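You operate a simulated robot arm through the tools that you are given. There is no shell and no other tool.

Carry out the task below with a simulated robot arm. There is one attempt and no reset: what you move stays moved.

TASK
Unpack the grey sleeve and brush its caked dirt loose.
Fine: stand it on the fitting bench, shut the orange case lid, work the long green brush down the bore three times or more, put the brush back. Drop, pinch and damage nothing, leave nothing switched on. Set down upright: grey sleeve, long green brush.

Only the result counts: the job must be done as asked and must still hold three seconds after the hand-in. Knocking over, shifting, dropping, spilling or breaking anything else fails it. A push-on lid holds only when it is set on centred and level and pressed home; a screw cap is set on level and turned clockwise until tight.

THE ROBOT
A 7-joint arm with a two-finger parallel gripper, fixed in place. Base frame: the origin is on the floor under the middle of its stand, x ahead of it, y to its left, z up; the work surface is at about z = 0.88. Readings come in m, degrees, newtons and seconds.
It reaches about 1.247 m from its shoulder. Its first joint turns from -132.0 to 132.0 degrees. Payload 3.91 kg.
Tool frame: the origin (TCP) lies between the finger pads and is the grasp point; the fingertips stand 0.03 m ahead of it; z points along the fingers, y is the line along which they close. The gripper opens to 0.11 m. The fingers are 0.02 m wide and 0.01 m thick; the gripper's body (0.048 by 0.112 m) begins 0.055 m behind the TCP.
Orientation is that of the tool frame in the base frame, as a unit quaternion [x, y, z, w]. With the fingers straight down and closing along the base's y, the tool's x points along the base's -x, its y along +y and its z along -z.

THE INTERFACE
- The arm moves only by the tool drive_tool. Its argument "targets" is a list that holds one entry, the list of rows, each a list of 7 numbers: the shift along the base's x, y, z in units of 500 mm (1.0 is 500 mm), then the turn, a rotation vector about the base's x, y, z in units of 60 degrees (1.0 is 60 degrees), then the finger opening in m, from 0 to 0.11. In form: [[[dx, dy, dz, wx, wy, wz, jaw], ...]]. A call has 1 to 20 rows; each row is the pose to reach, as a shift and turn from the pose commanded when the call began. A call with a number of a shift or a turn outside -1 to 1 is refused whole. Each row takes 0.2 s and may step no farther than 0.05 m and 8.6 degrees from the row before; otherwise, or with a gripper value out of range, the whole call is refused. A pose out of reach is approached as far as the arm can. The call stops where the force on the tool passes 40 N (or 10 N more than at its start, if that is more) or the arm is blocked; 0.2 s more then pass. The fingers move at their own pace (about 0.108 m/s each) and stop on an object; they squeeze with about 22 N. The grip force told is the motor's: it shows also when the fingers shut on nothing. Time passes only in rows, and 0.2 s behind the last, so rows that repeat a pose let the fingers close. The reply holds the time, the measured pose of the TCP, the force on the tool along the base axes, the opening and the grip force, in the units named above and with some noise, with the torque about the TCP (base axes, N m) and any sound that the robot's microphone picked up.
- Cameras (640 x 400 px; columns grow to the right, rows downward): "scene" is fixed at [0.0519, 0.647, 1.468]; the picture's right is [0.07, -1.00, 0.00], its down [-0.61, -0.04, -0.79] and it looks along [0.79, 0.05, -0.61] (base axes); focal length 214 px, centre (320, 200). "wrist" rides on the gripper at [0.072, 0.017, -0.103] in the tool frame; the picture's right is [-0.23, 0.97, 0.00], its down [-0.76, -0.18, -0.62] and it looks along [-0.61, -0.14, 0.78] (tool axes); focal length 222 px, centre (320, 200). There is no depth. A picture from a camera that has moved, and an enlarged one, comes with that camera's place and axes in the base frame and with its lens. The place of the scene camera against the robot may be out by one fixed shift of up to 0.012 m in any direction.
- grab_frame(camera): a new picture of that camera. It takes no simulated time.
- enlarge(camera, box): a new picture of the part [left, top, right, bottom] of that camera's present view, enlarged. It takes no simulated time.
- job_done(): hands the job in; it is judged then, once.

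Places have to be worked out from the pictures, the camera data and where the tool is seen. Open the gripper and draw the arm clear of the work before you hand the job in, unless the task says otherwise.

The tools are called after ">>>" as name(argument=value, ...) on one line, values as JSON. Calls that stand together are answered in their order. drive_tool: Moves the arm, as the interface text tells. Its arguments: {"type":"object","properties":{"targets":{"type":"array","items":{"type":"array","items":{"type":"array","items":{"type":"number"}}}}},"required":["targets"]} The other tools are called the same way: grab_frame (camera) takes a picture; enlarge (camera, box) takes an enlarged picture of a part of a camera's view; job_done () hands the job in.

At the start:

```text
time: 0.0
eef_pos: [0.2176, 0.521, 1.3413]
ee_rot: [-0.001, 1.0, 0.0, 0.0]
force: [0.8, -0.2, -0.2]
moment: [-0.02, -0.02, -0.01]
finger_gap: 0.1102
finger_force: 0.0
```

scene: 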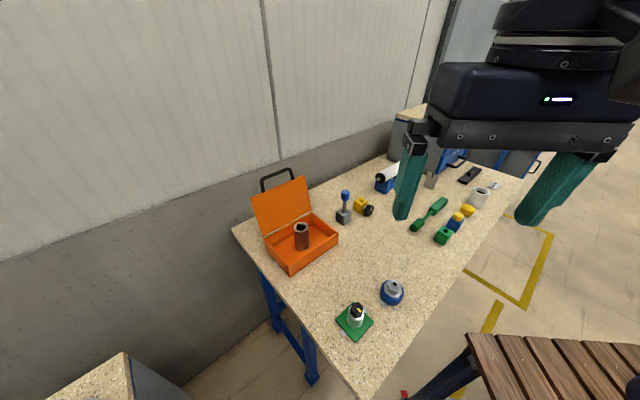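
wrist: 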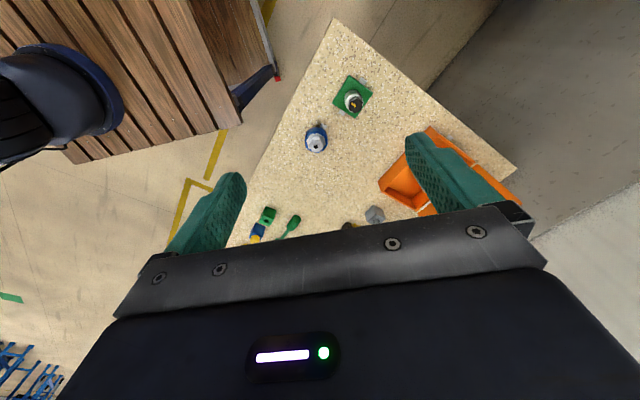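

I start by looking closer at the bench to identify the items; nothing moves yet.

>>> enlarge(camera="scene", box=[220, 150, 420, 350])

>>> enlarge(camera="scene", box=[360, 90, 560, 260])

>>> enlarge(camera="wrist", box=[220, 20, 540, 260])

```text
2.00 times, centred on (320, 250) of scene
camera zoom: at [0.0519, 0.647, 1.468], right [0.07, -1.0, 0.0], down [-0.61, -0.04, -0.79], along [0.79, 0.05, -0.61], focal length 429 px, centre (320, 100)
```

zoom: 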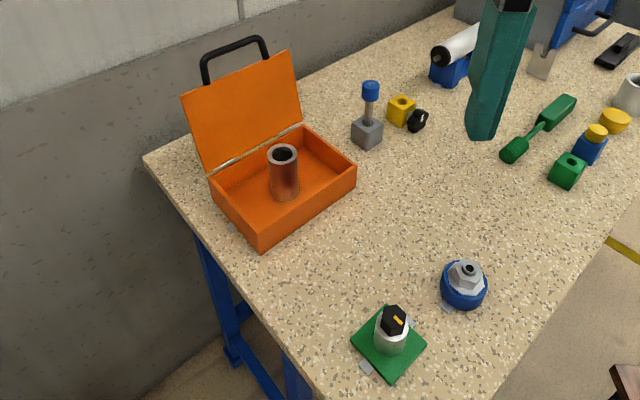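

```text
2.35 times, centred on (460, 175) of scene
camera zoom: at [0.0519, 0.647, 1.468], right [0.07, -1.0, 0.0], down [-0.61, -0.04, -0.79], along [0.79, 0.05, -0.61], focal length 505 px, centre (-9, 259)
```

zoom: 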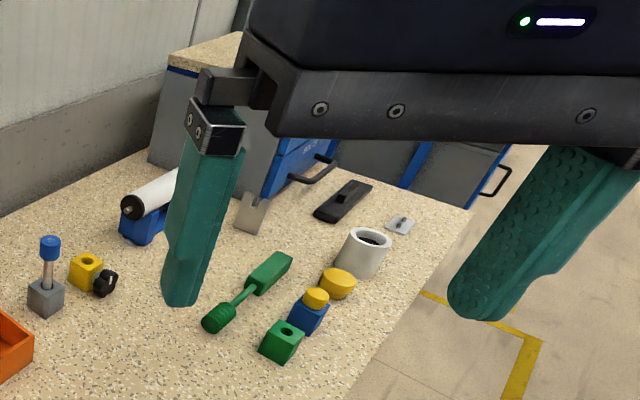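

```text
1.67 times, centred on (380, 140) of wrist
camera zoom: at [0.146, 0.5369, 1.4441], right [0.23, 0.97, 0.0], down [0.76, -0.18, 0.62], along [0.61, -0.14, -0.78], focal length 370 px, centre (220, 300)
```

zoom: 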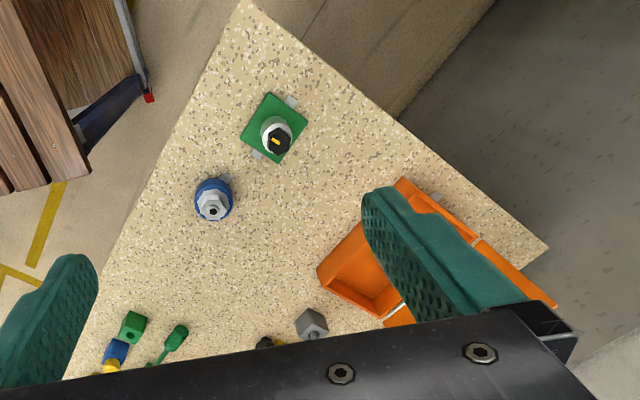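

The case with the sleeve sits near (0.53, 0.74), and a green dumbbell-like item lies near (0.75, 0.24). The gripper hides the right part of the bench, so I move it right at a safe height to see more.

>>> drive_tool(targets=[[[0.0465, -0.064, 0, 0, 0, 0, 0.11], [0.093, -0.128, 0, 0, 0, 0, 0.11], [0.1395, -0.192, 0, 0, 0, 0, 0.11], [0.186, -0.256, 0, 0, 0, 0, 0.11], [0.2325, -0.32, 0, 0, 0, 0, 0.11], [0.279, -0.384, 0, 0, 0, 0, 0.11], [0.3255, -0.448, 0, 0, 0, 0, 0.11], [0.372, -0.512, 0, 0, 0, 0, 0.11], [0.4185, -0.576, 0, 0, 0, 0, 0.11], [0.465, -0.64, 0, 0, 0, 0, 0.11]]])

>>> grab_frame(camera="wrist")

>>> grab_frame(camera="scene")

```text
time: 2.2
eef_pos: [0.4512, 0.202, 1.3382]
ee_rot: [0.0, 1.0, 0.0, 0.0]
force: [0.5, 0.5, -0.6]
moment: [0.0, 0.0, 0.01]
finger_gap: 0.1099
finger_force: 0.1
```

```text
taken
camera wrist: at [0.3783, 0.2185, 1.4417], right [0.23, 0.97, 0.0], down [0.76, -0.18, 0.62], along [0.61, -0.14, -0.78], focal length 222 px, centre (320, 200)
```

wrist: 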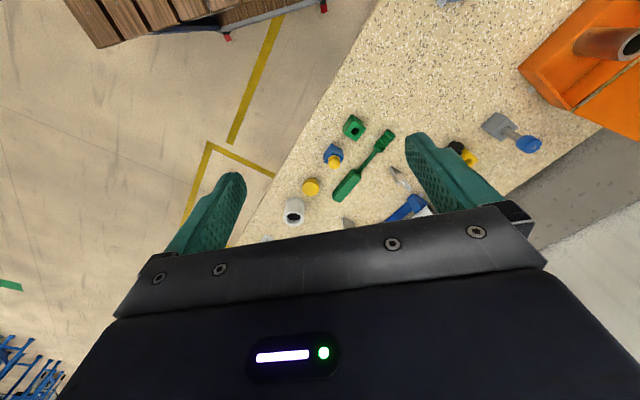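

```text
taken
```

scene: 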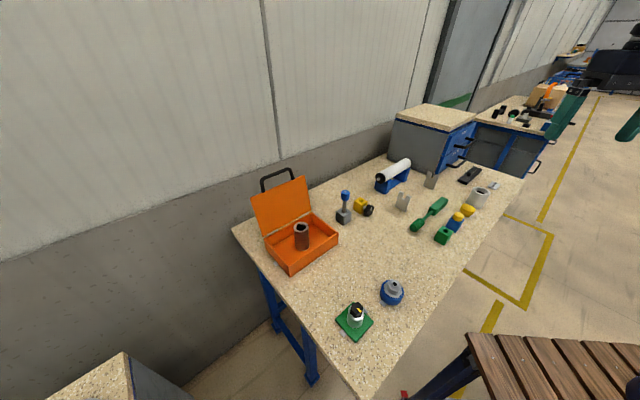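

Now the bench is unobstructed; I zoom into the objects for identification.

>>> enlarge(camera="scene", box=[400, 160, 510, 250])

>>> enlarge(camera="scene", box=[320, 150, 420, 235])

>>> enlarge(camera="scene", box=[240, 160, 350, 280])

>>> enlarge(camera="scene", box=[320, 265, 420, 350])

>>> enlarge(camera="wrist", box=[240, 80, 440, 240])

```text
4.44 times, centred on (455, 205) of scene
camera zoom: at [0.0519, 0.647, 1.468], right [0.07, -1.0, 0.0], down [-0.61, -0.04, -0.79], along [0.79, 0.05, -0.61], focal length 953 px, centre (-280, 178)
```

zoom: 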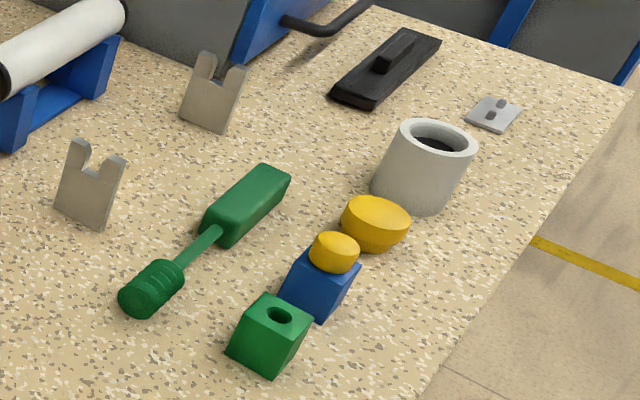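

```text
4.71 times, centred on (370, 192) of scene
camera zoom: at [0.0519, 0.647, 1.468], right [0.07, -1.0, 0.0], down [-0.61, -0.04, -0.79], along [0.79, 0.05, -0.61], focal length 1009 px, centre (85, 235)
```

zoom: 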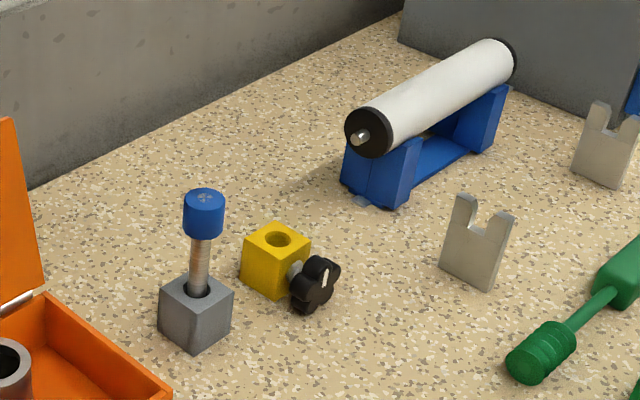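

```text
3.33 times, centred on (295, 220) of scene
camera zoom: at [0.0519, 0.647, 1.468], right [0.07, -1.0, 0.0], down [-0.61, -0.04, -0.79], along [0.79, 0.05, -0.61], focal length 715 px, centre (403, 133)
```

zoom: 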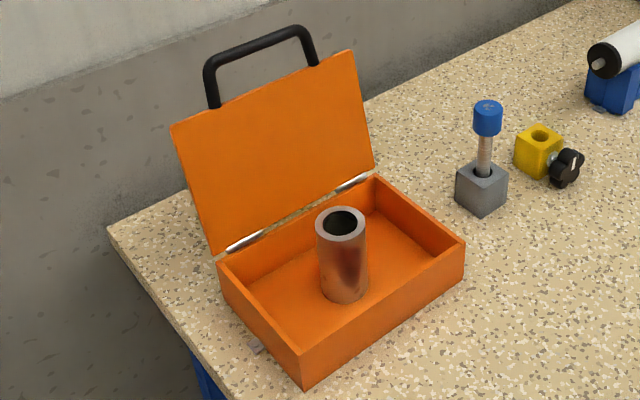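

```text
4.71 times, centred on (370, 308) of scene
camera zoom: at [0.0519, 0.647, 1.468], right [0.07, -1.0, 0.0], down [-0.61, -0.04, -0.79], along [0.79, 0.05, -0.61], focal length 1009 px, centre (85, -306)
```

zoom: 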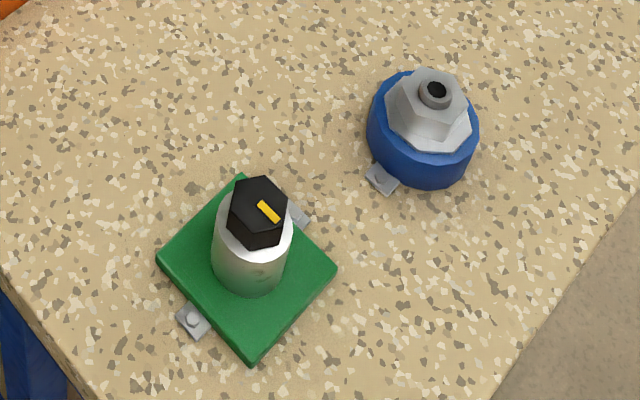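

```text
2.50 times, centred on (340, 160) of wrist
camera zoom: at [0.3783, 0.2185, 1.4417], right [0.23, 0.97, 0.0], down [0.76, -0.18, 0.62], along [0.61, -0.14, -0.78], focal length 555 px, centre (270, 300)
```

zoom: 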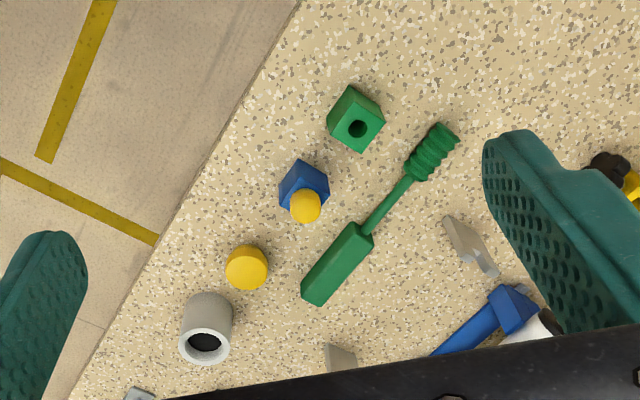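

The bench is turned 45° in the base frame. The sleeve stands in the case at about (0.535, 0.737), the case is about 0.21 × 0.14 × 0.06 m with the lid leaning back towards the wall, and the long green brush lies from about (0.64, 0.34) to (0.82, 0.16). I'll move above the case with the tool turned +45° to measure more closely.

>>> drive_tool(targets=[[[0.0115, 0.0825, 0, 0, 0, 0.0625, 0.11], [0.023, 0.165, 0, 0, 0, 0.125, 0.11], [0.0345, 0.2475, 0, 0, 0, 0.1875, 0.11], [0.046, 0.33, 0, 0, 0, 0.25, 0.11], [0.0575, 0.4125, 0, 0, 0, 0.3125, 0.11], [0.069, 0.495, 0, 0, 0, 0.375, 0.11], [0.0805, 0.5775, 0, 0, 0, 0.4375, 0.11], [0.092, 0.66, 0, 0, 0, 0.5, 0.11], [0.1035, 0.7425, 0, 0, 0, 0.5625, 0.11], [0.115, 0.825, 0, 0, 0, 0.625, 0.11], [0.1265, 0.9075, 0, 0, 0, 0.6875, 0.11], [0.138, 0.99, 0, 0, 0, 0.75, 0.11]]])

>>> grab_frame(camera="wrist")

>>> grab_frame(camera="scene")

```text
time: 4.8
eef_pos: [0.5226, 0.6955, 1.343]
ee_rot: [-0.384, 0.923, 0.001, 0.002]
force: [-0.8, -0.5, 1.9]
moment: [0.09, 0.02, 0.0]
finger_gap: 0.1099
finger_force: 0.1
```

```text
taken
camera wrist: at [0.4597, 0.6559, 1.447], right [-0.53, 0.85, 0.0], down [0.66, 0.41, 0.62], along [0.53, 0.33, -0.78], focal length 222 px, centre (320, 200)
```

wrist: 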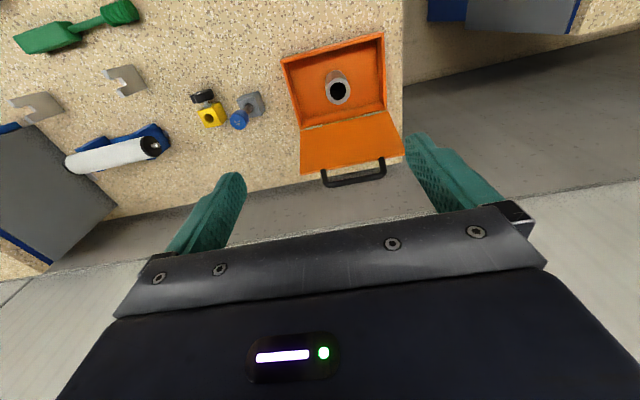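

```text
taken
```

scene: 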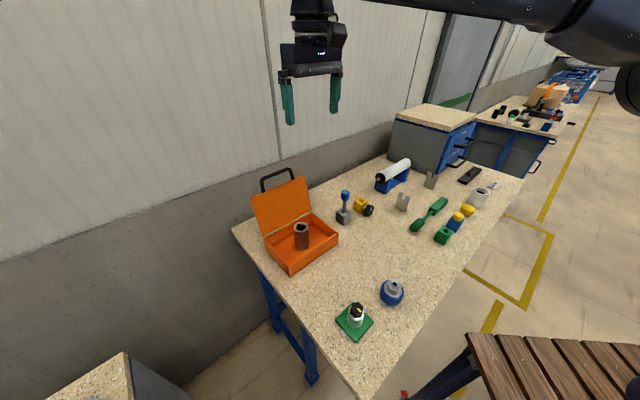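

The sleeve is seen from nearly above, at about (0.529, 0.740). I zoom in from both cameras to measure the bore, the top and the case.

>>> enlarge(camera="wrist", box=[270, 20, 430, 200])

>>> enlarge(camera="scene", box=[275, 205, 335, 265])

>>> enlarge(camera="scene", box=[405, 190, 455, 240])

>>> enlarge(camera="scene", box=[260, 50, 360, 140])

```text
2.22 times, centred on (350, 110) of wrist
camera zoom: at [0.4597, 0.6559, 1.447], right [-0.53, 0.85, 0.0], down [0.66, 0.41, 0.62], along [0.53, 0.33, -0.78], focal length 494 px, centre (253, 400)
```

zoom: 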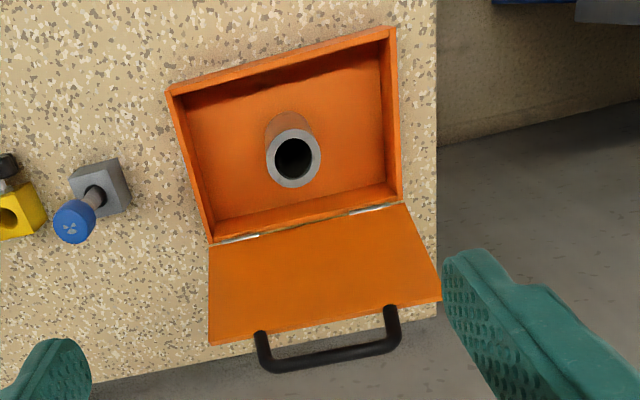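

```text
6.67 times, centred on (305, 235) of scene
camera zoom: at [0.0519, 0.647, 1.468], right [0.07, -1.0, 0.0], down [-0.61, -0.04, -0.79], along [0.79, 0.05, -0.61], focal length 1430 px, centre (420, -33)
```

zoom: 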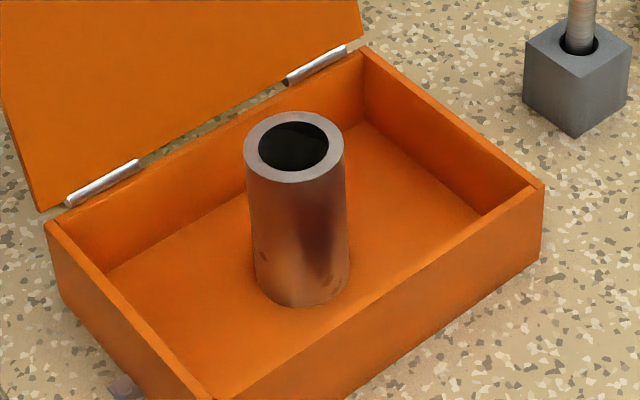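

```text
8.00 times, centred on (430, 215) of scene
camera zoom: at [0.0519, 0.647, 1.468], right [0.07, -1.0, 0.0], down [-0.61, -0.04, -0.79], along [0.79, 0.05, -0.61], focal length 1716 px, centre (-560, 80)
```

zoom: 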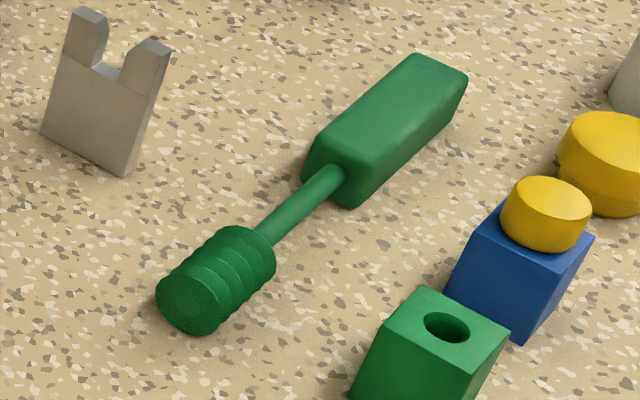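

```text
4.44 times, centred on (310, 95) of scene
camera zoom: at [0.0519, 0.647, 1.468], right [0.07, -1.0, 0.0], down [-0.61, -0.04, -0.79], along [0.79, 0.05, -0.61], focal length 953 px, centre (364, 667)
```

zoom: 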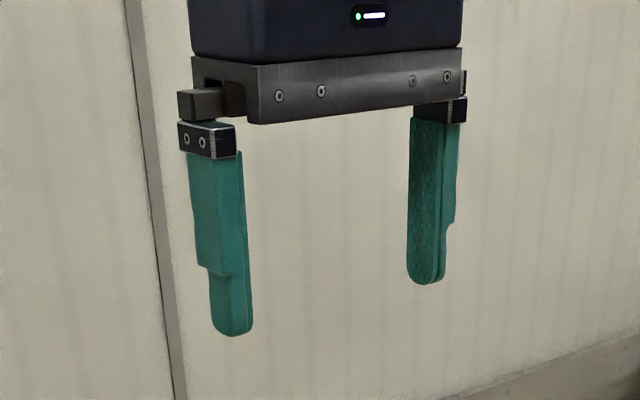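

The sleeve is about 48 mm in outer diameter, with a bore of about 34 mm and a top near z = 0.985. I lower to about 1.12 m above it, well clear of the lid, and check again.

>>> drive_tool(targets=[[[0.003, 0.015, -0.075, 0, 0, 0, 0.11], [0.005, 0.03, -0.15, 0, 0, 0, 0.11], [0.008, 0.045, -0.225, 0, 0, 0, 0.11], [0.01, 0.06, -0.3, 0, 0, 0, 0.11], [0.013, 0.075, -0.375, 0, 0, 0, 0.11], [0.015, 0.089, -0.446, 0, 0, 0, 0.11], [0.015, 0.089, -0.446, 0, 0, 0, 0.11]]])

>>> grab_frame(camera="wrist")

>>> enlarge(camera="scene", box=[240, 120, 360, 280])

```text
time: 6.4
eef_pos: [0.5266, 0.7378, 1.1171]
ee_rot: [-0.383, 0.924, 0.0, 0.0]
force: [-0.4, 0.2, -0.1]
moment: [0.01, 0.01, 0.02]
finger_gap: 0.1102
finger_force: 0.0
```

```text
taken
camera wrist: at [0.4634, 0.699, 1.2203], right [-0.53, 0.85, 0.0], down [0.66, 0.41, 0.62], along [0.53, 0.33, -0.78], focal length 222 px, centre (320, 200)
```

wrist: 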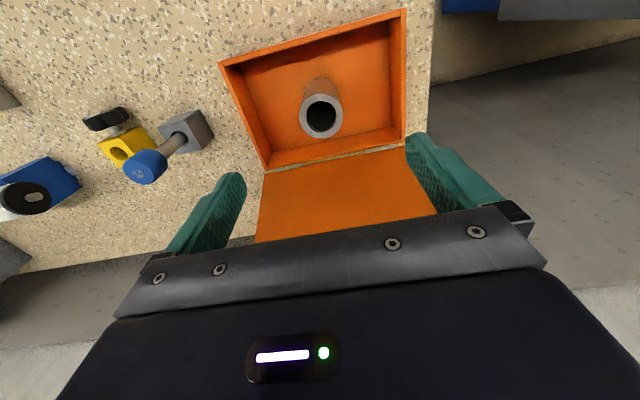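

```text
2.50 times, centred on (300, 200) of scene
camera zoom: at [0.0519, 0.647, 1.468], right [0.07, -1.0, 0.0], down [-0.61, -0.04, -0.79], along [0.79, 0.05, -0.61], focal length 536 px, centre (370, 200)
```

zoom: 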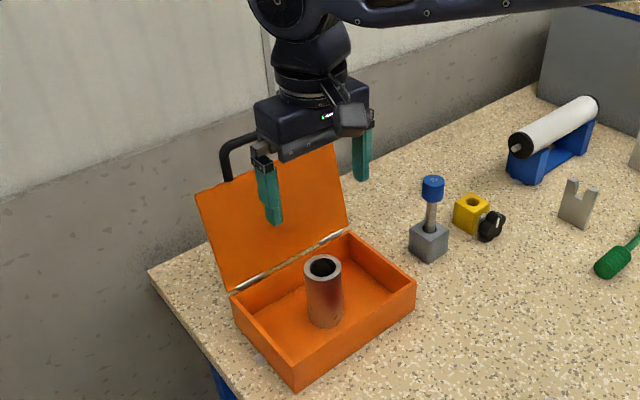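

The bore centre is at (0.528, 0.740), consistent with the earlier estimate. I descend to z ≈ 0.95 with the fingers either side of the sleeve.

>>> drive_tool(targets=[[[0.003, 0.004, -0.09, 0, 0, 0, 0.11], [0.003, 0.004, -0.17, 0, 0, 0, 0.11], [0.003, 0.004, -0.25, 0, 0, 0, 0.11], [0.003, 0.004, -0.3, 0, 0, 0, 0.11], [0.003, 0.004, -0.334, 0, 0, 0, 0.11], [0.003, 0.004, -0.334, 0, 0, 0, 0.11]]])

>>> grab_frame(camera="wrist")

>>> enlarge(camera="scene", box=[250, 160, 360, 280])

```text
time: 7.8
eef_pos: [0.5253, 0.7422, 0.9493]
ee_rot: [-0.383, 0.924, 0.0, 0.0]
force: [0.7, 0.0, -0.1]
moment: [0.01, 0.0, -0.01]
finger_gap: 0.1099
finger_force: 0.1
```

```text
taken
camera wrist: at [0.4634, 0.7029, 1.0542], right [-0.53, 0.85, 0.0], down [0.66, 0.41, 0.62], along [0.53, 0.33, -0.78], focal length 222 px, centre (320, 200)
```

wrist: 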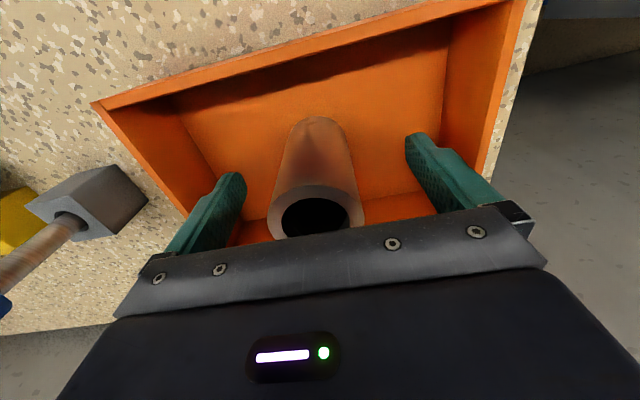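

```text
3.33 times, centred on (305, 220) of scene
camera zoom: at [0.0519, 0.647, 1.468], right [0.07, -1.0, 0.0], down [-0.61, -0.04, -0.79], along [0.79, 0.05, -0.61], focal length 715 px, centre (370, 133)
```

zoom: 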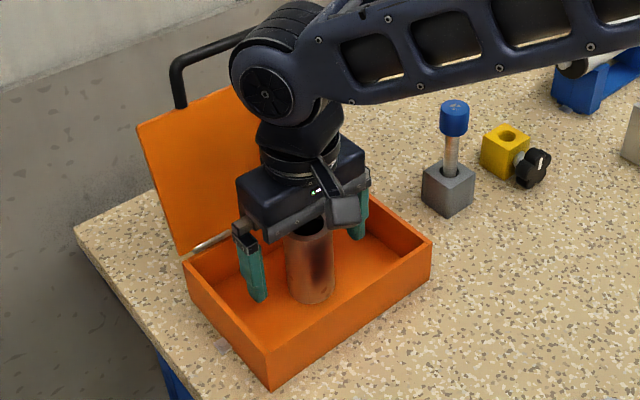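

The three views agree on the sleeve axis at (0.531, 0.7425) with the top at z ≈ 0.97. I shift 4 mm to centre on it and close the fingers.

>>> drive_tool(targets=[[[0.008, 0.002, -0.01, 0, 0, 0, 0.11], [0.008, 0.002, -0.01, 0, 0, 0, 0.09], [0.008, 0.002, -0.01, 0, 0, 0, 0.07], [0.008, 0.002, -0.01, 0, 0, 0, 0.055], [0.008, 0.002, -0.01, 0, 0, 0, 0.02], [0.008, 0.002, -0.01, 0, 0, 0, 0.02], [0.008, 0.002, -0.01, 0, 0, 0, 0.02]]])

>>> grab_frame(camera="wrist")

>>> enlarge(camera="scene", box=[250, 160, 360, 280])

```text
time: 9.4
eef_pos: [0.5319, 0.7427, 0.9458]
ee_rot: [-0.383, 0.924, 0.0, 0.0]
force: [-0.2, -1.1, 0.3]
moment: [-0.04, -0.01, -0.04]
finger_gap: 0.0484
finger_force: 22.0
```

```text
taken
camera wrist: at [0.469, 0.7033, 1.0491], right [-0.53, 0.85, 0.0], down [0.66, 0.41, 0.62], along [0.53, 0.33, -0.78], focal length 222 px, centre (320, 200)
```

wrist: 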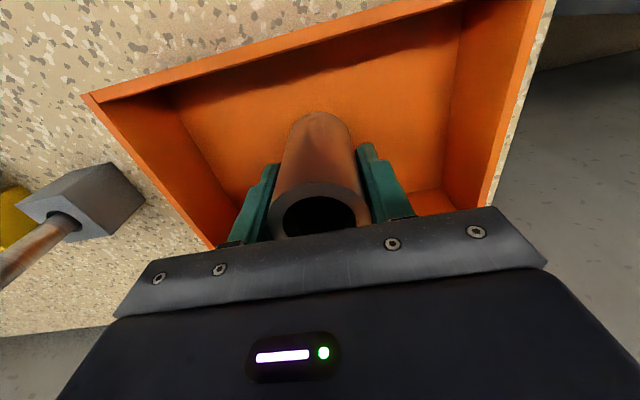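

```text
3.33 times, centred on (305, 220) of scene
camera zoom: at [0.0519, 0.647, 1.468], right [0.07, -1.0, 0.0], down [-0.61, -0.04, -0.79], along [0.79, 0.05, -0.61], focal length 715 px, centre (370, 133)
```

zoom: 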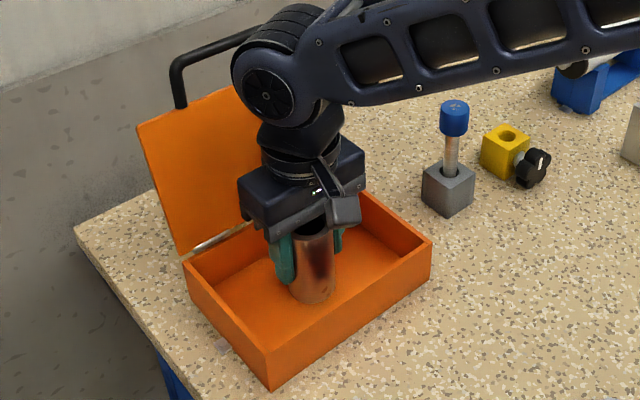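

The grip is firm at 48.4 mm. I lift gently straight up to clear the case.

>>> drive_tool(targets=[[[0, 0, 0.03, 0, 0, 0, 0.02], [0, 0, 0.07, 0, 0, 0, 0.02], [0, 0, 0.12, 0, 0, 0, 0.02], [0, 0, 0.18, 0, 0, 0, 0.02], [0, 0, 0.24, 0, 0, 0, 0.02], [0, 0, 0.28, 0, 0, 0, 0.02]]])

>>> grab_frame(camera="wrist")

>>> enlarge(camera="scene", box=[230, 120, 430, 300])

```text
time: 10.8
eef_pos: [0.5332, 0.7408, 1.0829]
ee_rot: [-0.383, 0.924, 0.0, -0.001]
force: [0.0, 0.7, -1.9]
moment: [0.04, 0.0, 0.01]
finger_gap: 0.0482
finger_force: 22.1
```

```text
taken
camera wrist: at [0.4715, 0.7018, 1.1864], right [-0.53, 0.85, 0.0], down [0.66, 0.41, 0.62], along [0.53, 0.33, -0.78], focal length 222 px, centre (320, 200)
```

wrist: 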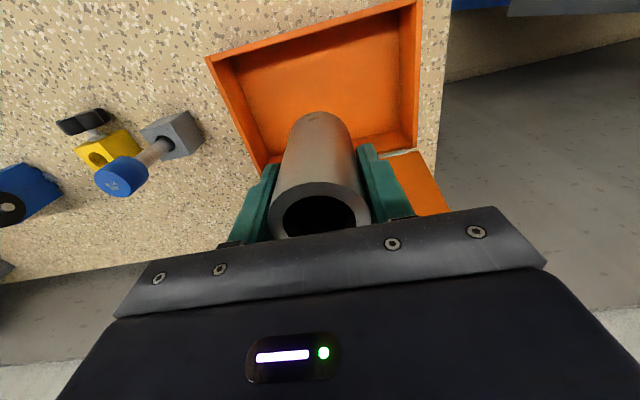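

```text
2.22 times, centred on (330, 210) of scene
camera zoom: at [0.0519, 0.647, 1.468], right [0.07, -1.0, 0.0], down [-0.61, -0.04, -0.79], along [0.79, 0.05, -0.61], focal length 477 px, centre (298, 178)
```

zoom: 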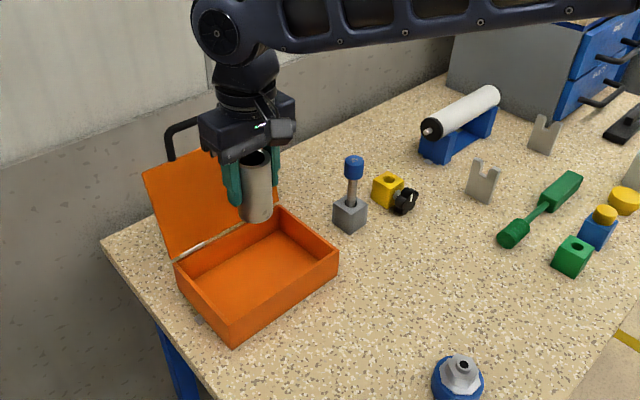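

The sleeve is free (about 2 N weight). I carry it over to a clear spot around (0.56, 0.48) on the bench.

>>> drive_tool(targets=[[[0.008, -0.075, 0, 0, 0, 0, 0.02], [0.016, -0.15, 0, 0, 0, 0, 0.02], [0.023, -0.225, 0, 0, 0, 0, 0.02], [0.031, -0.3, 0, 0, 0, 0, 0.02], [0.039, -0.375, 0, 0, 0, 0, 0.02], [0.047, -0.45, 0, 0, 0, 0, 0.02], [0.054, -0.522, 0, 0, 0, 0, 0.02], [0.054, -0.522, 0, 0, 0, 0, 0.02]]])

>>> grab_frame(camera="wrist")

>>> grab_frame(camera="scene")

```text
time: 12.6
eef_pos: [0.5596, 0.4822, 1.0833]
ee_rot: [-0.382, 0.924, 0.0, 0.0]
force: [0.3, 0.4, -1.5]
moment: [0.03, -0.01, 0.02]
finger_gap: 0.0485
finger_force: 21.5
```

```text
taken
camera wrist: at [0.4972, 0.443, 1.1869], right [-0.53, 0.85, 0.0], down [0.66, 0.41, 0.62], along [0.53, 0.33, -0.78], focal length 222 px, centre (320, 200)
```

wrist: 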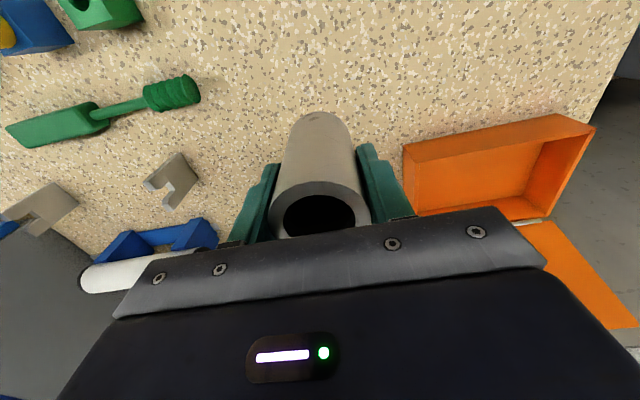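

```text
taken
```

scene: 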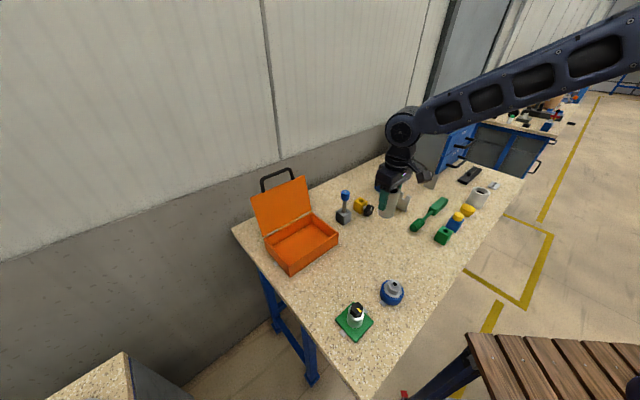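

The area below is clear. I lower the sleeve to just above the bench surface.

>>> drive_tool(targets=[[[0, 0, -0.08, 0, 0, 0, 0.02], [0, 0, -0.16, 0, 0, 0, 0.02], [0, 0, -0.22, 0, 0, 0, 0.02], [0, 0, -0.25, 0, 0, 0, 0.02], [0, 0, -0.262, 0, 0, 0, 0.02], [0, 0, -0.262, 0, 0, 0, 0.02]]])

>>> enlarge(camera="scene", box=[350, 170, 430, 240])

>>> enlarge(camera="wrist", box=[0, 0, 320, 200])

```text
time: 14.0
eef_pos: [0.5598, 0.4792, 0.9534]
ee_rot: [-0.382, 0.924, 0.0, 0.0]
force: [-0.5, 0.6, -1.3]
moment: [0.0, -0.01, -0.01]
finger_gap: 0.0485
finger_force: 21.9
```

```text
5.71 times, centred on (390, 205) of scene
camera zoom: at [0.0519, 0.647, 1.468], right [0.07, -1.0, 0.0], down [-0.61, -0.04, -0.79], along [0.79, 0.05, -0.61], focal length 1226 px, centre (-80, 171)
```

zoom: 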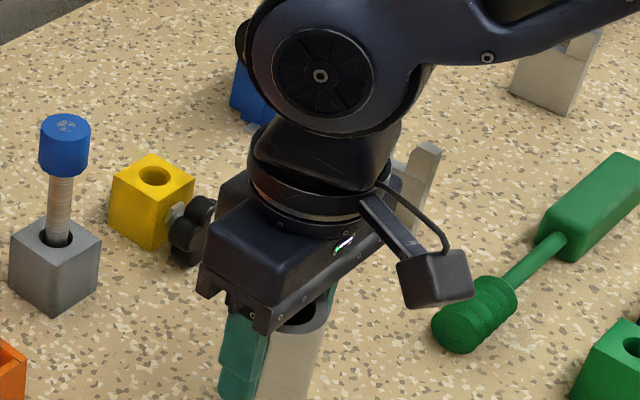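

```text
2.00 times, centred on (160, 100) of wrist
camera zoom: at [0.4963, 0.4412, 1.057], right [-0.53, 0.85, 0.0], down [0.66, 0.41, 0.62], along [0.53, 0.33, -0.78], focal length 444 px, centre (640, 400)
```

zoom: 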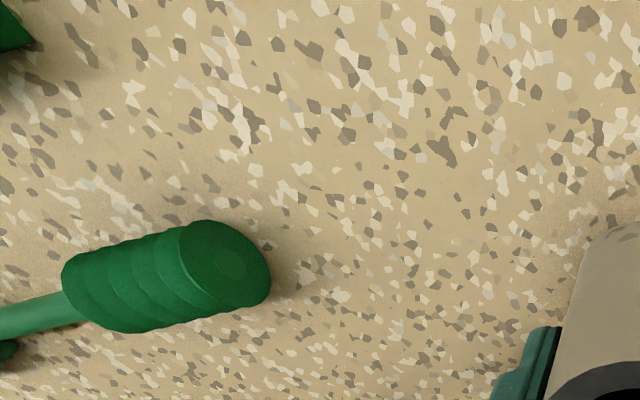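

The sleeve is about 1 cm above the bench. I lower in small steps and watch the vertical force.

>>> drive_tool(targets=[[[0, 0, -0.006, 0, 0, 0, 0.02], [0, 0, -0.012, 0, 0, 0, 0.02], [0, 0, -0.012, 0, 0, 0, 0.02]]])

```text
time: 14.8
eef_pos: [0.5599, 0.4813, 0.9476]
ee_rot: [-0.383, 0.924, 0.0, 0.0]
force: [-1.8, -0.3, -1.3]
moment: [0.01, -0.01, 0.0]
finger_gap: 0.0482
finger_force: 21.5
```

No contact yet; I continue down by 2 mm increments.

>>> drive_tool(targets=[[[0, 0, -0.004, 0, 0, 0, 0.02], [0, 0, -0.008, 0, 0, 0, 0.02], [0, 0, -0.008, 0, 0, 0, 0.02]]])

>>> enlarge(camera="scene", box=[370, 200, 430, 240])

```text
time: 15.6
eef_pos: [0.5604, 0.4819, 0.9442]
ee_rot: [-0.382, 0.924, 0.0, 0.0]
force: [-0.2, 0.0, -1.1]
moment: [-0.02, 0.01, 0.01]
finger_gap: 0.0479
finger_force: 22.0
```

```text
10.00 times, centred on (400, 220) of scene
camera zoom: at [0.0519, 0.647, 1.468], right [0.07, -1.0, 0.0], down [-0.61, -0.04, -0.79], along [0.79, 0.05, -0.61], focal length 2145 px, centre (-480, 0)
```

zoom: 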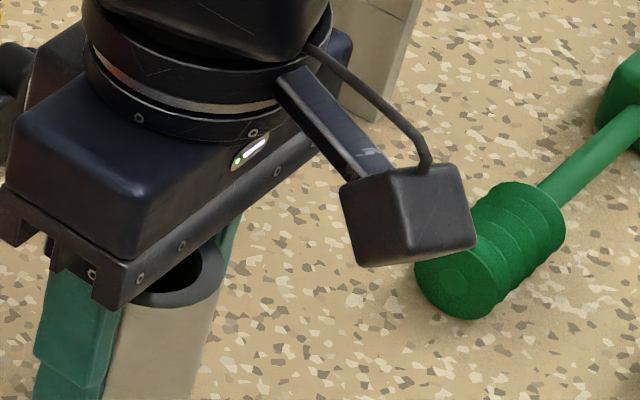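

Still only the sleeve's weight is felt. I lower another 2 mm at a time.

>>> drive_tool(targets=[[[0, 0, -0.004, 0, 0, 0, 0.02], [0, 0, -0.004, 0, 0, 0, 0.02]]])

>>> enlarge(camera="scene", box=[360, 210, 420, 250])

```text
time: 16.2
eef_pos: [0.5601, 0.4827, 0.942]
ee_rot: [-0.383, 0.924, 0.0, 0.0]
force: [0.1, 1.1, 0.4]
moment: [0.04, 0.02, 0.0]
finger_gap: 0.0483
finger_force: 22.1
```

```text
10.00 times, centred on (390, 230) of scene
camera zoom: at [0.0519, 0.647, 1.468], right [0.07, -1.0, 0.0], down [-0.61, -0.04, -0.79], along [0.79, 0.05, -0.61], focal length 2145 px, centre (-380, -100)
```

zoom: 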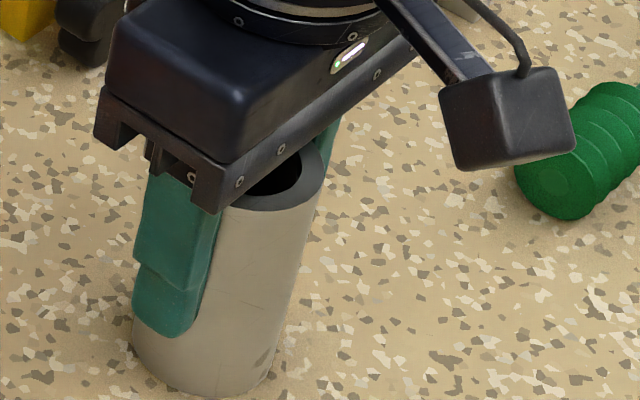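

The force shifted from −1.3 to +0.4 N, suggesting first contact. One more millimetre to confirm it's resting.

>>> drive_tool(targets=[[[0, 0, -0.002, 0, 0, 0, 0.02], [0, 0, -0.002, 0, 0, 0, 0.02]]])

```text
time: 16.8
eef_pos: [0.5602, 0.4822, 0.9423]
ee_rot: [-0.383, 0.924, 0.0, 0.0]
force: [1.4, -2.6, 11.4]
moment: [-0.28, -0.07, 0.07]
finger_gap: 0.0482
finger_force: 21.8
```

It is standing on the bench. I relieve the preload by half a millimetre, then open the fingers symmetrically.

>>> drive_tool(targets=[[[0, 0, 0.0015, 0, 0, 0, 0.02], [0, 0, 0.0015, 0, 0, 0, 0.052], [0, 0, 0.0015, 0, 0, 0, 0.065], [0, 0, 0.0015, 0, 0, 0, 0.08], [0, 0, 0.0015, 0, 0, 0, 0.08]]])

>>> enlarge(camera="scene", box=[360, 200, 430, 250])

>>> grab_frame(camera="wrist")

```text
time: 18.0
eef_pos: [0.5592, 0.4821, 0.9422]
ee_rot: [-0.382, 0.924, 0.0, 0.0]
force: [0.0, 0.5, -0.1]
moment: [0.01, -0.03, -0.01]
finger_gap: 0.0799
finger_force: 0.2
```

```text
8.00 times, centred on (395, 225) of scene
camera zoom: at [0.0519, 0.647, 1.468], right [0.07, -1.0, 0.0], down [-0.61, -0.04, -0.79], along [0.79, 0.05, -0.61], focal length 1716 px, centre (-280, 0)
```

zoom: 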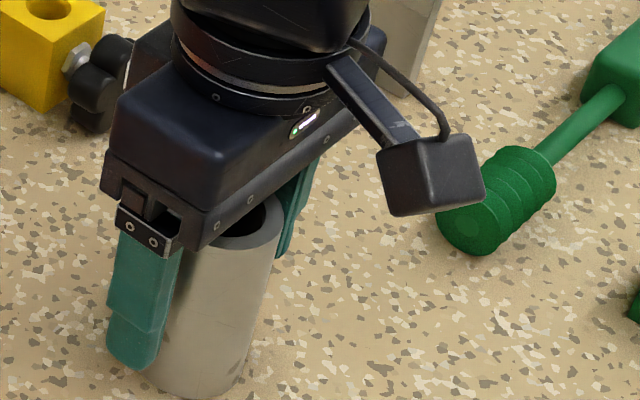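

```text
taken
camera wrist: at [0.4964, 0.442, 1.0459], right [-0.53, 0.85, 0.0], down [0.66, 0.41, 0.62], along [0.53, 0.33, -0.78], focal length 222 px, centre (320, 200)
```

wrist: 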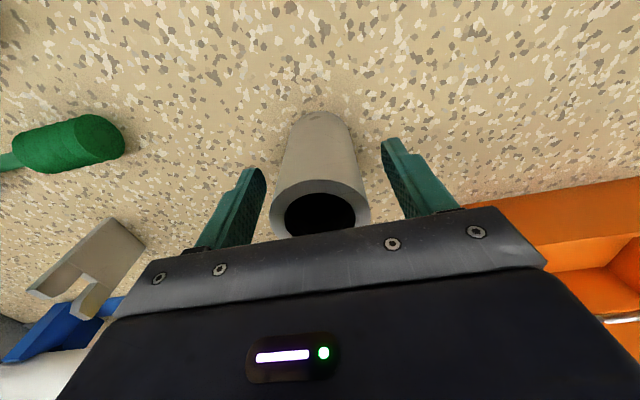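

The sleeve stands free at about (0.560, 0.482). I raise the gripper straight up.

>>> drive_tool(targets=[[[0, 0, 0.03, 0, 0, 0, 0.08], [0, 0, 0.09, 0, 0, 0, 0.08], [0, 0, 0.17, 0, 0, 0, 0.08], [0, 0, 0.26, 0, 0, 0, 0.1], [0, 0, 0.35, 0, 0, 0, 0.11], [0, 0, 0.44, 0, 0, 0, 0.11], [0, 0, 0.53, 0, 0, 0, 0.11], [0, 0, 0.53, 0, 0, 0, 0.11]]])

>>> grab_frame(camera="wrist")

>>> enlarge(camera="scene", box=[340, 170, 440, 250])

```text
time: 19.8
eef_pos: [0.5609, 0.4806, 1.2074]
ee_rot: [-0.383, 0.924, 0.0, 0.0]
force: [-0.2, 0.4, -0.1]
moment: [-0.01, -0.02, 0.01]
finger_gap: 0.1101
finger_force: 0.1
```

```text
taken
camera wrist: at [0.4982, 0.442, 1.3098], right [-0.53, 0.85, 0.0], down [0.66, 0.41, 0.62], along [0.53, 0.33, -0.78], focal length 222 px, centre (320, 200)
```

wrist: 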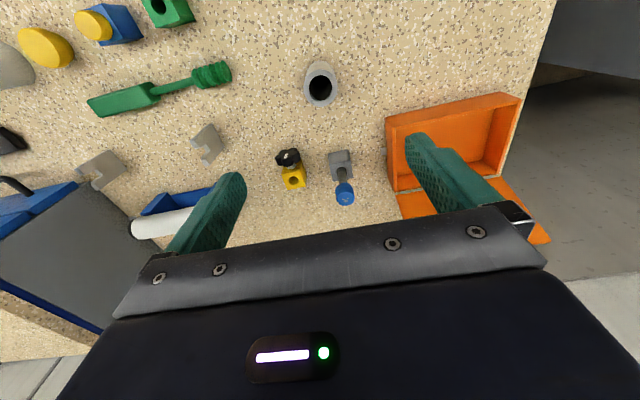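

```text
5.00 times, centred on (390, 210) of scene
camera zoom: at [0.0519, 0.647, 1.468], right [0.07, -1.0, 0.0], down [-0.61, -0.04, -0.79], along [0.79, 0.05, -0.61], focal length 1072 px, centre (-30, 150)
```

zoom: 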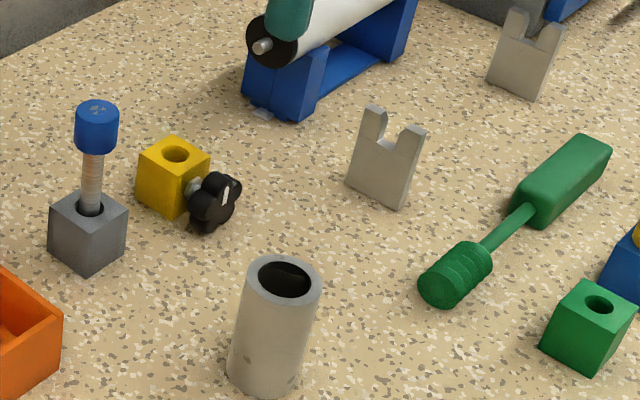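

The sleeve stands upright at about (0.560, 0.481). Next is the lid: its handle bar is at about (0.617, 0.831, 1.11) and it leans back roughly 16°. I'll turn the tool so the fingers close across the handle bar and move above it.

>>> drive_tool(targets=[[[0.01, 0.05, 0.035, 0, 0, 0.125, 0.11], [0.02, 0.1, 0.07, 0, 0, 0.25, 0.11], [0.03, 0.15, 0.105, 0, 0, 0.375, 0.11], [0.04, 0.2, 0.14, 0, 0, 0.5, 0.11], [0.05, 0.25, 0.175, 0, 0, 0.625, 0.11], [0.06, 0.3, 0.21, 0, 0, 0.75, 0.11], [0.06, 0.3, 0.21, 0, 0, 0.75, 0.11]]])

>>> drive_tool(targets=[[[0.005, 0.05, 0, 0, 0, 0.125, 0.11], [0.01, 0.1, 0, 0, 0, 0.25, 0.11], [0.016, 0.15, 0, 0, 0, 0.375, 0.11], [0.022, 0.2, 0, 0, 0, 0.5, 0.11], [0.027, 0.26, 0, 0, 0, 0.625, 0.11], [0.032, 0.32, 0, 0, 0, 0.75, 0.11], [0.032, 0.32, 0, 0, 0, 0.75, 0.11]]])

>>> grab_frame(camera="wrist")

>>> grab_frame(camera="scene")

```text
time: 21.4
eef_pos: [0.5904, 0.6323, 1.3095]
ee_rot: [0.708, -0.706, 0.0, 0.0]
force: [-0.9, -0.1, 0.6]
moment: [0.0, 0.01, 0.0]
finger_gap: 0.1102
finger_force: 0.1
```

```text
time: 23.0
eef_pos: [0.5819, 0.7484, 1.3012]
ee_rot: [0.924, -0.382, 0.0, 0.0]
force: [-0.3, 0.6, -1.0]
moment: [-0.07, -0.02, -0.01]
finger_gap: 0.1099
finger_force: 0.0
out of reach, approached as far as the arm can: row 5, 6, 7
```

```text
taken
camera wrist: at [0.6222, 0.6847, 1.4047], right [-0.85, -0.53, 0.0], down [-0.41, 0.66, 0.62], along [-0.33, 0.53, -0.78], focal length 222 px, centre (320, 200)
```

wrist: 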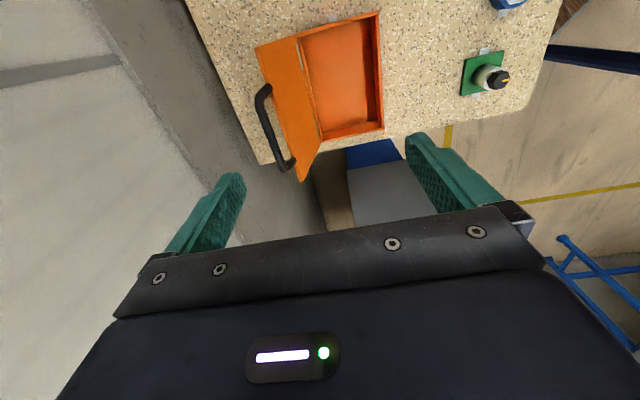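

```text
taken
```

scene: 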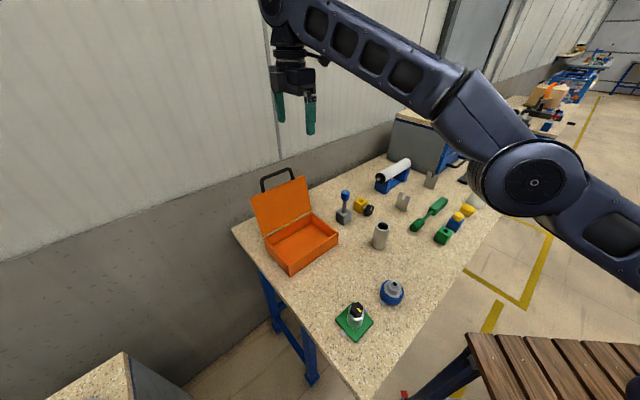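

Reaching that far with the tool vertical isn't possible, so I'll tilt the tool about 30° (fingers pointing outward-down towards the wall), which also suits following the lid. First I tilt and lower slightly, with a smaller opening.

>>> drive_tool(targets=[[[0, 0, -0.04, 0.0884, -0.0884, 0, 0.08], [0, 0, -0.08, 0.1768, -0.1768, 0, 0.06], [0, 0, -0.12, 0.2652, -0.2652, 0, 0.05], [0, 0, -0.16, 0.3536, -0.3536, 0, 0.05], [0, 0, -0.16, 0.3536, -0.3536, 0, 0.05]]])

>>> grab_frame(camera="wrist")

>>> grab_frame(camera="scene")

```text
time: 24.2
eef_pos: [0.6527, 0.8478, 1.2682]
ee_rot: [0.892, -0.369, 0.1, -0.24]
force: [0.5, 0.8, 1.1]
moment: [0.0, -0.01, 0.06]
finger_gap: 0.0503
finger_force: 0.1
out of reach, approached as far as the arm can: row 1, 2, 3, 4, 5
```

```text
taken
camera wrist: at [0.6581, 0.7506, 1.3498], right [-0.76, -0.44, -0.49], down [-0.65, 0.43, 0.63], along [-0.07, 0.79, -0.61], focal length 222 px, centre (320, 200)
```

wrist: 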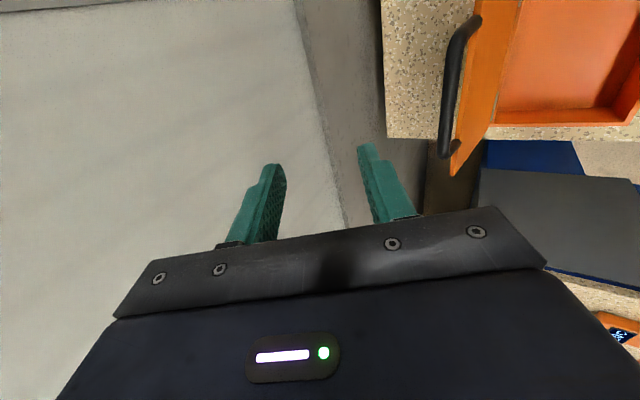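

```text
taken
```

scene: 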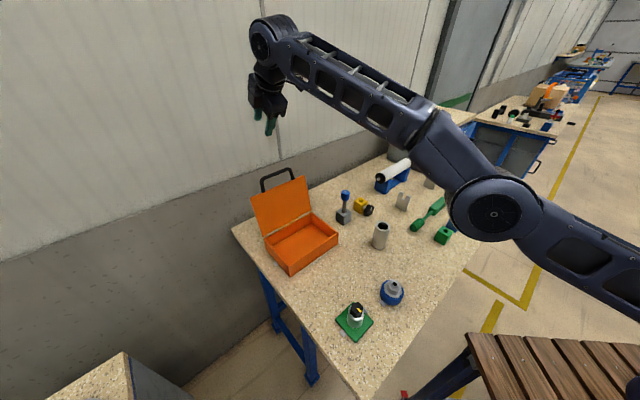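

The arm sits near full stretch and ended up farther out than asked. I pull back towards the robot with the tilt kept, to find a well-conditioned pose and check where the command frame is.

>>> drive_tool(targets=[[[-0.03, -0.08, 0, 0, 0, 0, 0.05], [-0.06, -0.16, 0, 0, 0, 0, 0.05], [-0.09, -0.24, 0, 0, 0, 0, 0.05], [-0.12, -0.32, 0, 0, 0, 0, 0.05], [-0.12, -0.32, 0, 0, 0, 0, 0.05]]])

>>> grab_frame(camera="scene")

```text
time: 25.4
eef_pos: [0.5874, 0.6868, 1.2703]
ee_rot: [0.892, -0.37, 0.099, -0.242]
force: [-0.7, -0.2, 0.2]
moment: [-0.04, 0.01, -0.03]
finger_gap: 0.0501
finger_force: 0.1
out of reach, approached as far as the arm can: row 1, 2
```

```text
taken
```

scene: 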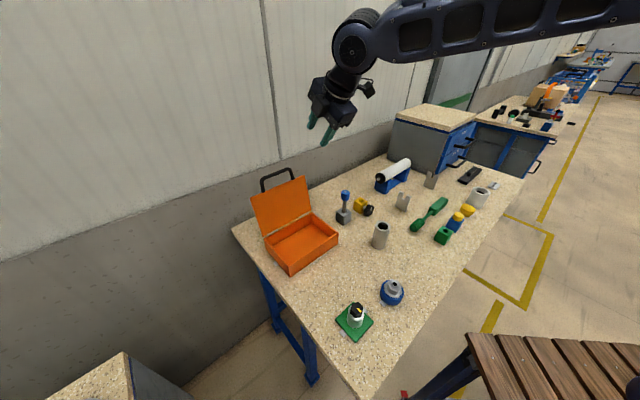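

Now the arm is in range again (α = 30° tilt, at 0.587, 0.687, 1.270). I move to a stand-off point about 0.1 m short of the handle bar along the finger direction.

>>> drive_tool(targets=[[[-0.002, 0.07, -0.045, 0, 0, 0, 0.05], [-0.005, 0.14, -0.09, 0, 0, 0, 0.05], [-0.01, 0.206, -0.14, 0, 0, 0, 0.05], [-0.01, 0.206, -0.14, 0, 0, 0, 0.05]]])

>>> grab_frame(camera="wrist")

>>> enlarge(camera="scene", box=[230, 110, 350, 220])

```text
time: 26.4
eef_pos: [0.5843, 0.7907, 1.1956]
ee_rot: [0.892, -0.37, 0.099, -0.24]
force: [-0.3, -1.0, -0.3]
moment: [-0.03, 0.0, 0.0]
finger_gap: 0.0503
finger_force: 0.0
```

```text
taken
camera wrist: at [0.5888, 0.6923, 1.2774], right [-0.76, -0.44, -0.49], down [-0.65, 0.43, 0.63], along [-0.07, 0.79, -0.61], focal length 222 px, centre (320, 200)
```

wrist: 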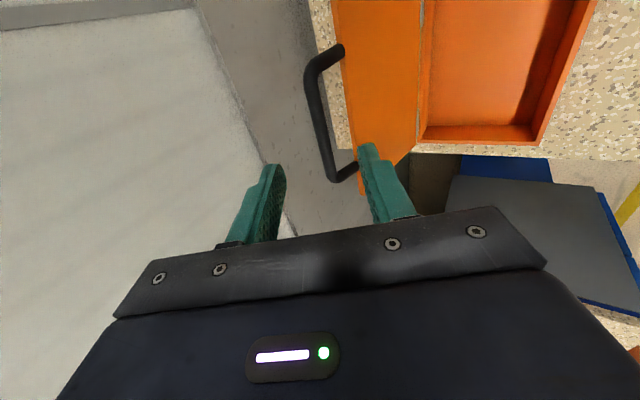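

```text
3.64 times, centred on (290, 165) of scene
camera zoom: at [0.0519, 0.647, 1.468], right [0.07, -1.0, 0.0], down [-0.61, -0.04, -0.79], along [0.79, 0.05, -0.61], focal length 780 px, centre (429, 327)
```

zoom: 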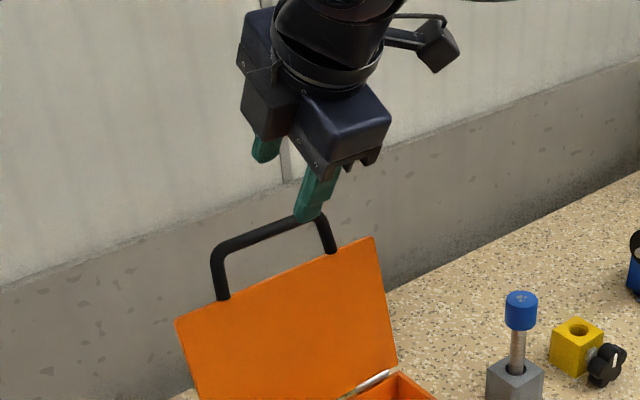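

The handle bar is about 95 mm ahead of the TCP on the tool axis, well centred between the fingers. I advance 55 mm along the finger direction and recheck.

>>> drive_tool(targets=[[[0.02, 0.02, -0.045, 0, 0, 0, 0.05], [0.0426, 0.0426, -0.092, 0, 0, 0, 0.05], [0.0426, 0.0426, -0.092, 0, 0, 0, 0.05]]])

>>> grab_frame(camera="wrist")

>>> enlarge(camera="scene", box=[230, 130, 330, 220])

```text
time: 27.2
eef_pos: [0.6029, 0.8103, 1.1501]
ee_rot: [0.892, -0.37, 0.099, -0.239]
force: [0.0, 0.5, 0.3]
moment: [0.01, 0.0, -0.02]
finger_gap: 0.0502
finger_force: 0.1
```

```text
taken
camera wrist: at [0.6077, 0.7121, 1.2313], right [-0.76, -0.44, -0.49], down [-0.65, 0.43, 0.63], along [-0.07, 0.79, -0.61], focal length 222 px, centre (320, 200)
```

wrist: 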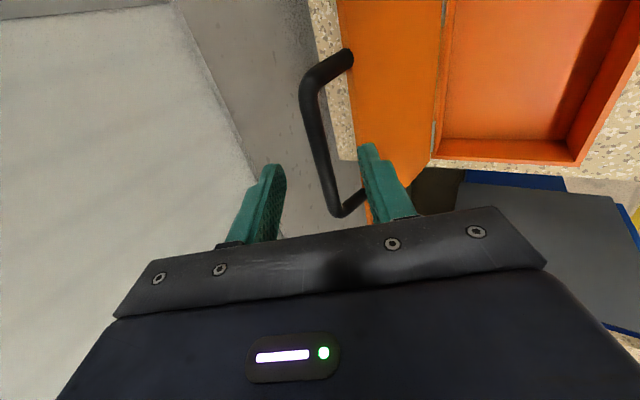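

```text
4.44 times, centred on (280, 175) of scene
camera zoom: at [0.0519, 0.647, 1.468], right [0.07, -1.0, 0.0], down [-0.61, -0.04, -0.79], along [0.79, 0.05, -0.61], focal length 953 px, centre (498, 311)
```

zoom: 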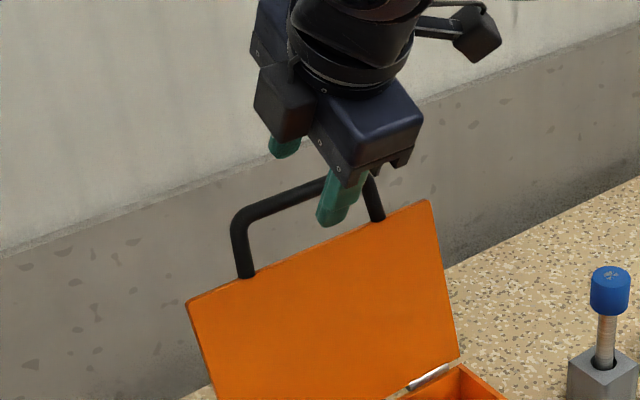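

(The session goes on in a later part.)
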